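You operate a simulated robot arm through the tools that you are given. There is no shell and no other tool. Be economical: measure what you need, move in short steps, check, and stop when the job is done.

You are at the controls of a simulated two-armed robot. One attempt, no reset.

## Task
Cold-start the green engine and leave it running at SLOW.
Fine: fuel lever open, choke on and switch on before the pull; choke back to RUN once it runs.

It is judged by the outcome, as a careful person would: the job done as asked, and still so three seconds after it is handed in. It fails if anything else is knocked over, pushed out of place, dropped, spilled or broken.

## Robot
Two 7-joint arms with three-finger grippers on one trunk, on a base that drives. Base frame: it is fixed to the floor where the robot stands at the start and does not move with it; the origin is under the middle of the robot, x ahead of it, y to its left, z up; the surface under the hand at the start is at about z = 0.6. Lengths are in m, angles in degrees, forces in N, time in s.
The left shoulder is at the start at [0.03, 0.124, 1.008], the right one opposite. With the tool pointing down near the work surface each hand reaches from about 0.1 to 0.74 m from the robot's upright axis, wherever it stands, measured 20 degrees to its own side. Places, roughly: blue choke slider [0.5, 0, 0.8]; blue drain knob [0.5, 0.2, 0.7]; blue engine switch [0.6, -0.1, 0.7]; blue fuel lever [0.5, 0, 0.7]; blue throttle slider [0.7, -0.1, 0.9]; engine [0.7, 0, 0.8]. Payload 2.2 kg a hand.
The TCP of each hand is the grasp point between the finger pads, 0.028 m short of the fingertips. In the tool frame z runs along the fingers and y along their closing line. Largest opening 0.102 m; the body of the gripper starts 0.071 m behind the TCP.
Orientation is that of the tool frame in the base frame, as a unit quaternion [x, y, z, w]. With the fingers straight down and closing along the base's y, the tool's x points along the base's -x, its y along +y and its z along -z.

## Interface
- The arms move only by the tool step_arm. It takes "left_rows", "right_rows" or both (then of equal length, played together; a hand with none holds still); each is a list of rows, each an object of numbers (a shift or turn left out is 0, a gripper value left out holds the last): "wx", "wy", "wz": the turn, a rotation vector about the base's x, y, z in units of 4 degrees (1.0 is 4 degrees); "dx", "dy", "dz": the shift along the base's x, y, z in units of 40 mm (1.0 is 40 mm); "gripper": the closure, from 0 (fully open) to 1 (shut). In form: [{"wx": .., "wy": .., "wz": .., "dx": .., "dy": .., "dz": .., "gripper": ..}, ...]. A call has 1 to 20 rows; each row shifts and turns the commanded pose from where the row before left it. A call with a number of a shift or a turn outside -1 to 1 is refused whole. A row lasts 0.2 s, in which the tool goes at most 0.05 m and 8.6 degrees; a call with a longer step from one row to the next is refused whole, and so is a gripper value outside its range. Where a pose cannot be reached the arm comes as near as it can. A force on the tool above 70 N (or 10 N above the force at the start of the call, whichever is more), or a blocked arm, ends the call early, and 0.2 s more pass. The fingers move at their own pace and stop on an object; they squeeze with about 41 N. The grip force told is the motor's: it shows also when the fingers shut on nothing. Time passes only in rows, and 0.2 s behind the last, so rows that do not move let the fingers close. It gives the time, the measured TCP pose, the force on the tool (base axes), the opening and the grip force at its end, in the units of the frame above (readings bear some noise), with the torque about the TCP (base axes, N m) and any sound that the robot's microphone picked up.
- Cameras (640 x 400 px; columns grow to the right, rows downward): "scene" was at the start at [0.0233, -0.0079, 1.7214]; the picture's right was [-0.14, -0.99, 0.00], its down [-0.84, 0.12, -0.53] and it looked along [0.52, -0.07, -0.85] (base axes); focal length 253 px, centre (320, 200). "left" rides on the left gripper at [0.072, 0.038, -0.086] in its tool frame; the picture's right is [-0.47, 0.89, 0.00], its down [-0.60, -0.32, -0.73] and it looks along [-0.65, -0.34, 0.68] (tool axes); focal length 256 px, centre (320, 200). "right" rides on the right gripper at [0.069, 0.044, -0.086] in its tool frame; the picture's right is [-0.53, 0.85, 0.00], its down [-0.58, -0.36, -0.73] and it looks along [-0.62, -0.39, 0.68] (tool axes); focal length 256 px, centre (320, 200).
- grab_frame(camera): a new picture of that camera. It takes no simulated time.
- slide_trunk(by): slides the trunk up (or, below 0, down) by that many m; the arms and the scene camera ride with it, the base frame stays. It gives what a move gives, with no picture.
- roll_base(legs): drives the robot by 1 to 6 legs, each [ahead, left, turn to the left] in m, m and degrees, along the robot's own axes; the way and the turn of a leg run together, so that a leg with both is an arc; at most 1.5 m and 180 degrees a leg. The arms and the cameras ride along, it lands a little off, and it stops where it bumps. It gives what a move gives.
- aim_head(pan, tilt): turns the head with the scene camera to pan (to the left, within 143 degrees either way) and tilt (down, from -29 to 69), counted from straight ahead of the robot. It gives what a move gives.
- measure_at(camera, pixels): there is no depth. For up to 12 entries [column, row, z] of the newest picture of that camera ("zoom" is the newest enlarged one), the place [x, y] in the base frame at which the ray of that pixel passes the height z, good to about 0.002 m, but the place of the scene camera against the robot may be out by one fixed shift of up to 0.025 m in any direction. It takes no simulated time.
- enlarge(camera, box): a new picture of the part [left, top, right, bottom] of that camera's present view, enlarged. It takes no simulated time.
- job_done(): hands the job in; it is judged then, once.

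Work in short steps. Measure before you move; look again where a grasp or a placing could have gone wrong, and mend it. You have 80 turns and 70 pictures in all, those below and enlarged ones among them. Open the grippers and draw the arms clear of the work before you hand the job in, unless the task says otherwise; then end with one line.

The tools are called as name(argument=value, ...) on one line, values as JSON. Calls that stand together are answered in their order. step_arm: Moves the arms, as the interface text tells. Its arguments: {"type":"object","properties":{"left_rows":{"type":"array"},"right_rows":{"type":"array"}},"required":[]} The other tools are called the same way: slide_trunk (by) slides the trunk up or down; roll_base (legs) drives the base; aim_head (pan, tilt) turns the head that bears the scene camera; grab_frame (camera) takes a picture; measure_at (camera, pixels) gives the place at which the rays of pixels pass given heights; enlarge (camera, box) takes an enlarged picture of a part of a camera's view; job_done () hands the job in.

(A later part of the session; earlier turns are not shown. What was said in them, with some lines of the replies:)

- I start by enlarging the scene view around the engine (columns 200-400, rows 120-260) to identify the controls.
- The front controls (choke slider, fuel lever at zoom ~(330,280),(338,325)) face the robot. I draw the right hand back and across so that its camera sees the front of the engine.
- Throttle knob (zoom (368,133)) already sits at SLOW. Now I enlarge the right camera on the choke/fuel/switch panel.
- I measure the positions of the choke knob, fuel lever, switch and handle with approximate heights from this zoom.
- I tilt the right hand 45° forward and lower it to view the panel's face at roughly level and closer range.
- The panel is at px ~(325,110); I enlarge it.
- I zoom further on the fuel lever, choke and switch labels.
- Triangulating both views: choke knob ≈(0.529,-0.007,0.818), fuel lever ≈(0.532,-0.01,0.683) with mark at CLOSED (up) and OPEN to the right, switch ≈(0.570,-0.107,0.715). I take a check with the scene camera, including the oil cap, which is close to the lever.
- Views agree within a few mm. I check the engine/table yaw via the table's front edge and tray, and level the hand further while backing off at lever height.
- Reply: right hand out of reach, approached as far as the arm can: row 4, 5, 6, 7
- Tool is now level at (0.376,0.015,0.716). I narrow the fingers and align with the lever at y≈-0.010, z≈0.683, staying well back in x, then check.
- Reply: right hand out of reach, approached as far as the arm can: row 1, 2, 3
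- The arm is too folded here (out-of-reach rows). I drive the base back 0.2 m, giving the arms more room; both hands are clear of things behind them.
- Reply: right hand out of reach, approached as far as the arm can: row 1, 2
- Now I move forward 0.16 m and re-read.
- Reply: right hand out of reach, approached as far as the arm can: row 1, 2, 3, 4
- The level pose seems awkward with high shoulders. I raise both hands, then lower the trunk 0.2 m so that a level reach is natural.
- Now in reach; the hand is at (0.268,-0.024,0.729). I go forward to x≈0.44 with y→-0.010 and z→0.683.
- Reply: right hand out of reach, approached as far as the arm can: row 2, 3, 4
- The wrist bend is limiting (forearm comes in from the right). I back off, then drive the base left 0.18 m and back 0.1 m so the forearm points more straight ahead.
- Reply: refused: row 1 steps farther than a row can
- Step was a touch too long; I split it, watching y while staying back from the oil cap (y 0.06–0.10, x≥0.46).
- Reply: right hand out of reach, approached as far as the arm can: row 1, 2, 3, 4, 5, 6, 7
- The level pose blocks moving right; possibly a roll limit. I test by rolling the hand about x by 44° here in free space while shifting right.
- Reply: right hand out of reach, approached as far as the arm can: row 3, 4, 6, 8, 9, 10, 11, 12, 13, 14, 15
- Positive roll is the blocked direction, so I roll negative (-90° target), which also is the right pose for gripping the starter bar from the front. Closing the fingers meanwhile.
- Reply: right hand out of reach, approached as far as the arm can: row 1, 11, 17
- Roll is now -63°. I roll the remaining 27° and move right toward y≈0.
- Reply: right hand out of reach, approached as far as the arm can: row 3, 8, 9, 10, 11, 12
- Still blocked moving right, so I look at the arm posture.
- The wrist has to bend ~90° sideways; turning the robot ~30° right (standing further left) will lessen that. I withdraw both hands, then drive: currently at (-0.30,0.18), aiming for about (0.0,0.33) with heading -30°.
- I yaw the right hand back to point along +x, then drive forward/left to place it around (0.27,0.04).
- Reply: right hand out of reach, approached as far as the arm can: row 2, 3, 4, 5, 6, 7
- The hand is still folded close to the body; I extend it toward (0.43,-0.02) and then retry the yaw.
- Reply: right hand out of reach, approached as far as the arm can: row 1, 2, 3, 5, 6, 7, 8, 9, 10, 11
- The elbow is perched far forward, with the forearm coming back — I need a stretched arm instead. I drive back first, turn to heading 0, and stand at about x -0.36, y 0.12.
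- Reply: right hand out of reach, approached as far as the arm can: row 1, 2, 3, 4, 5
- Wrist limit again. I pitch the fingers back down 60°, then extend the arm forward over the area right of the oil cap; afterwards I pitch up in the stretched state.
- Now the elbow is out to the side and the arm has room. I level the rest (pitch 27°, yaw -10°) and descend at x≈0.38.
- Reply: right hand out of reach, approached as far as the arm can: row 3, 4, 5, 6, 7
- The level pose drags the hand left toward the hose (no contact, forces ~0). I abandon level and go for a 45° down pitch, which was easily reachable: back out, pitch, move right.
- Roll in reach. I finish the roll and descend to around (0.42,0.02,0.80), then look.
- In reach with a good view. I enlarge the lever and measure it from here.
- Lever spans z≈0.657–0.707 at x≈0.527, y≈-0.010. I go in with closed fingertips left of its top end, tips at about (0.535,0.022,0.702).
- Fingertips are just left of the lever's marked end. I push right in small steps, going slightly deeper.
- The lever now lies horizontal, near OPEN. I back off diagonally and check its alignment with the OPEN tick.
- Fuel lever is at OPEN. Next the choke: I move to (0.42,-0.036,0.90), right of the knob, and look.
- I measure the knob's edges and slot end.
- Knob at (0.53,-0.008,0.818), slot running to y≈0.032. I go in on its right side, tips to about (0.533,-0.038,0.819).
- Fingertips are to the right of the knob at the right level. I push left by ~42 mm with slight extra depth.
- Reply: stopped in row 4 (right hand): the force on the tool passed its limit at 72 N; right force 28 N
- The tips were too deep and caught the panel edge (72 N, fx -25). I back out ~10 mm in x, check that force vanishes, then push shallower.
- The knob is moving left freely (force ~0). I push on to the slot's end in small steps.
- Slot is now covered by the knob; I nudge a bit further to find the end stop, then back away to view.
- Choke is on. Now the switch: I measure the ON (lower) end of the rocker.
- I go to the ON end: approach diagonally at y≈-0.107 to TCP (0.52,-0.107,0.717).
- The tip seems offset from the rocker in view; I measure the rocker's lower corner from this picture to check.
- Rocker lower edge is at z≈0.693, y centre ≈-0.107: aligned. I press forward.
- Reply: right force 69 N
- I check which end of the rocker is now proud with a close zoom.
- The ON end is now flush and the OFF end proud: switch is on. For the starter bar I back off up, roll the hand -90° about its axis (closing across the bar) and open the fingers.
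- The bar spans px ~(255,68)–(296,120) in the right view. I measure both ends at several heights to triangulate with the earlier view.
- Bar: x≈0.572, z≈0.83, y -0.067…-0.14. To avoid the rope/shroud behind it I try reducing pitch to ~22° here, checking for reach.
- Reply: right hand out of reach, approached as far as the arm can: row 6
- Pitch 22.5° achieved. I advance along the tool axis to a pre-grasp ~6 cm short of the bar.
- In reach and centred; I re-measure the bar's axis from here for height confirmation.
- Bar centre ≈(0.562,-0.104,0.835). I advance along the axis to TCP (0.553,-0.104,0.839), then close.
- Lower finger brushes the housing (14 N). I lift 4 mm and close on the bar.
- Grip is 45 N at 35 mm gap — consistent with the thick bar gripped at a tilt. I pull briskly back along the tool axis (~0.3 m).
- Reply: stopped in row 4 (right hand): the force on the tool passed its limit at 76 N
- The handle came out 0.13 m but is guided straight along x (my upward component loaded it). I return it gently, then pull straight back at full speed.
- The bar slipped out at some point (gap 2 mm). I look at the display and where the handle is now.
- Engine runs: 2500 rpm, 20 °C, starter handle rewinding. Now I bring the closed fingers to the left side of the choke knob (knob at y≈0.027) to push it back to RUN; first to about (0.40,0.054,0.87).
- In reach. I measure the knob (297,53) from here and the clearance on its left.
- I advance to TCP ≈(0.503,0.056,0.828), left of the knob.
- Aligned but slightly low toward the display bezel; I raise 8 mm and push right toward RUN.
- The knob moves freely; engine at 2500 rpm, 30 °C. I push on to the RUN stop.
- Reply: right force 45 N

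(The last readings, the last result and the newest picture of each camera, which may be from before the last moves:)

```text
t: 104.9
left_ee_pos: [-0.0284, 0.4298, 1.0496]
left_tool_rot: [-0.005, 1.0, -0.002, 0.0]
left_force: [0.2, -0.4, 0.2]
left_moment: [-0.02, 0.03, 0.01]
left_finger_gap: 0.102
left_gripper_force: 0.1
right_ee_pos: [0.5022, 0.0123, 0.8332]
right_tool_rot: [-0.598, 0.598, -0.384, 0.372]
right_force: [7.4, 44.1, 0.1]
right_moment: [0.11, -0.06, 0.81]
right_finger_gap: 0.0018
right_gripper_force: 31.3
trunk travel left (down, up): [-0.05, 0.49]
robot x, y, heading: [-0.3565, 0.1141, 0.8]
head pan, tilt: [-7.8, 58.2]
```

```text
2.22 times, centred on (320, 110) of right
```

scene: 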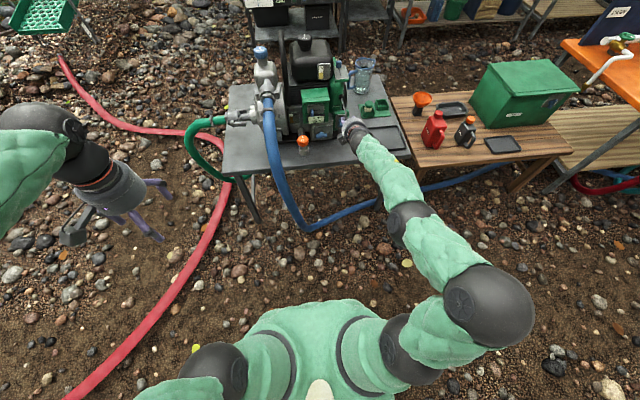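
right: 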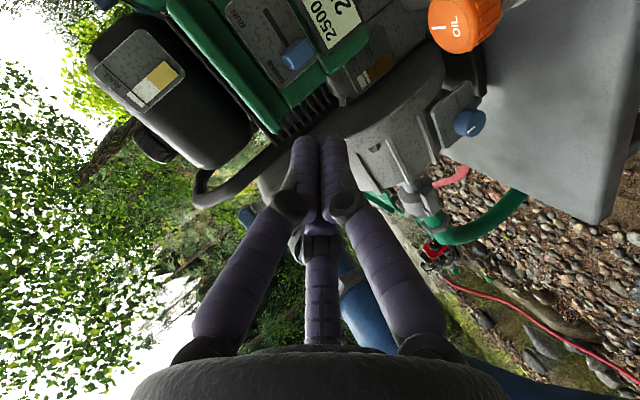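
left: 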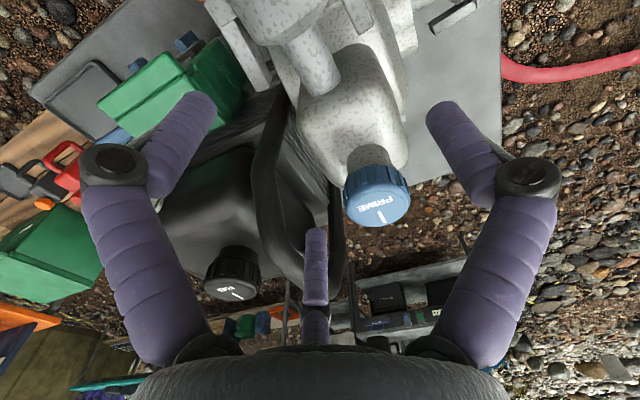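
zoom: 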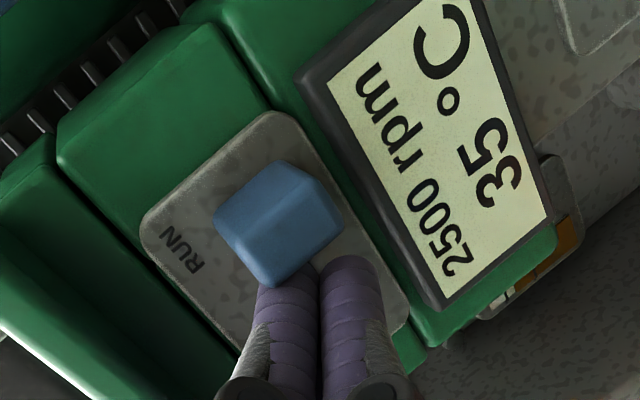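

44 N resistance — presumably the stop. I back off and inspect the choke and display.

step_arm(right_rows=[{"dy": 0.3}, {"dx": -0.8, "dz": 0.3}, {"dx": -0.9, "dz": 0.4}, {"dx": -0.9, "dz": 0.4}, {"dx": -0.8, "dz": 0.4}, {}])

enlarge(camera="right", box=[210, 0, 390, 120])

enlarge(camera="scene", box=[280, 60, 380, 140])

```text
t: 106.3
left_ee_pos: [-0.0285, 0.4259, 1.0503]
left_tool_rot: [-0.005, 1.0, -0.001, 0.0]
left_force: [0.3, -0.7, -0.1]
left_moment: [-0.01, -0.02, 0.03]
left_finger_gap: 0.1021
left_gripper_force: 0.1
right_ee_pos: [0.3661, 0.0117, 0.8915]
right_tool_rot: [-0.592, 0.604, -0.387, 0.367]
right_force: [0.2, 0.2, -0.2]
right_moment: [0.0, -0.03, 0.0]
right_finger_gap: 0.002
right_gripper_force: 31.7
trunk travel left (down, up): [-0.05, 0.49]
robot x, y, heading: [-0.3552, 0.1131, 0.3]
head pan, tilt: [-7.8, 58.2]
```

```text
3.33 times, centred on (300, 60) of right
```

zoom: 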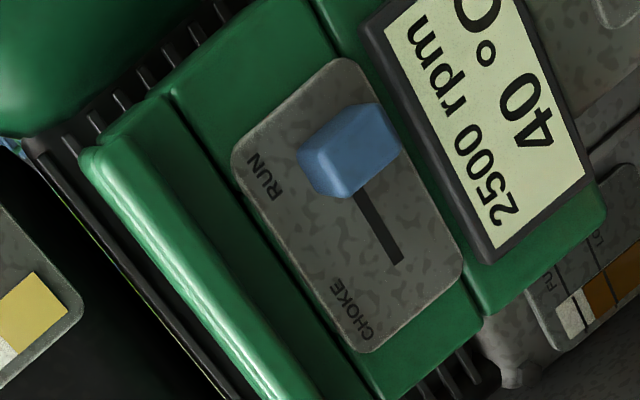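

```text
5.00 times, centred on (330, 100) of scene
```

zoom: 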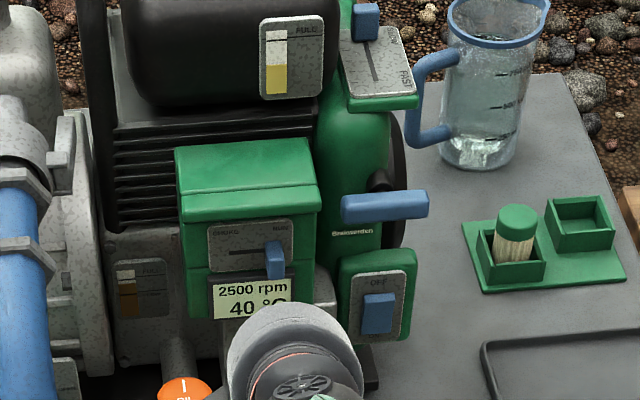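

Choke is at RUN, handle rewound, 2500 rpm holding. I verify the throttle slider is truly at its SLOW end.

enlarge(camera="scene", box=[328, 56, 352, 84])

```text
14.29 times, centred on (340, 70) of scene
```

zoom: 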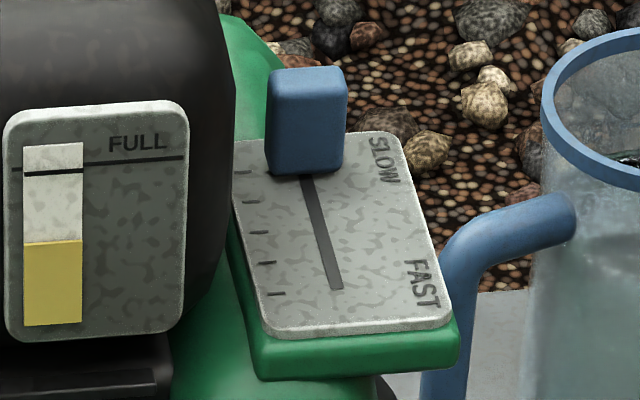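

Throttle knob sits at the first tick (SLOW end). I draw the right hand well back, open the gripper and let a few seconds pass.

step_arm(right_rows=[{"dx": -0.9, "dz": 0.3, "dy": -0.3}, {"dx": -0.9, "dz": 0.3, "dy": -0.3}, {"dx": -0.9, "dz": 0.3, "dy": -0.3}, {"dx": -0.9, "dz": 0.2, "dy": -0.3, "gripper": 0}, {}, {}, {}, {}, {}, {}, {}, {}, {}, {}, {}, {}])

enlarge(camera="scene", box=[280, 60, 380, 140])

grab_frame(camera="scene")

```text
t: 109.7
left_ee_pos: [-0.0285, 0.4248, 1.0499]
left_tool_rot: [-0.005, 1.0, 0.001, 0.0]
left_force: [-0.9, -0.5, 0.4]
left_moment: [0.02, -0.05, -0.02]
left_finger_gap: 0.1021
left_gripper_force: 0.1
right_ee_pos: [0.2217, -0.0351, 0.9352]
right_tool_rot: [-0.592, 0.604, -0.387, 0.368]
right_force: [0.0, 0.5, 0.5]
right_moment: [0.0, 0.0, -0.02]
right_finger_gap: 0.102
right_gripper_force: 0.2
trunk travel left (down, up): [-0.05, 0.49]
robot x, y, heading: [-0.3601, 0.1147, 0.4]
head pan, tilt: [-7.8, 58.2]
```

```text
5.00 times, centred on (330, 100) of scene
```

zoom: 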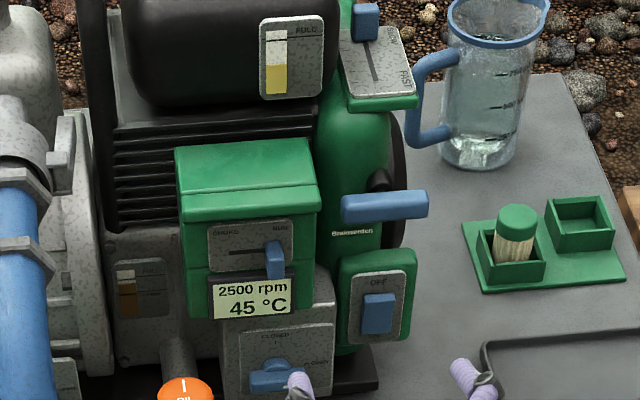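

```text
14 pictures are left
```

scene: 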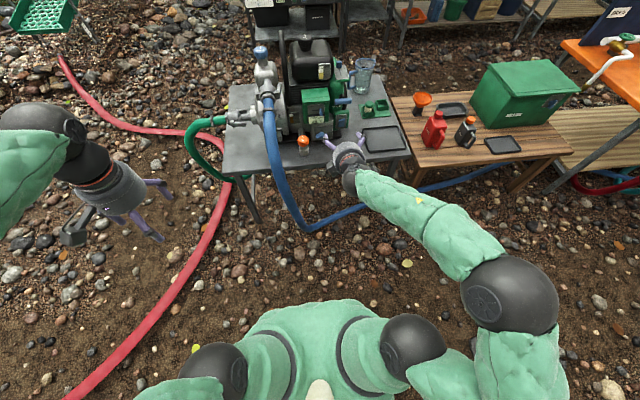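

The engine holds a steady 2500 rpm with the throttle at SLOW, choke at RUN, fuel open and switch on. Both hands are open and clear, so I hand in.

job_done()

```text
The job is handed in.
```

The green engine is running at a steady 2500 rpm with the throttle at SLOW. Fuel is open, the switch is on, and the choke is back at RUN.
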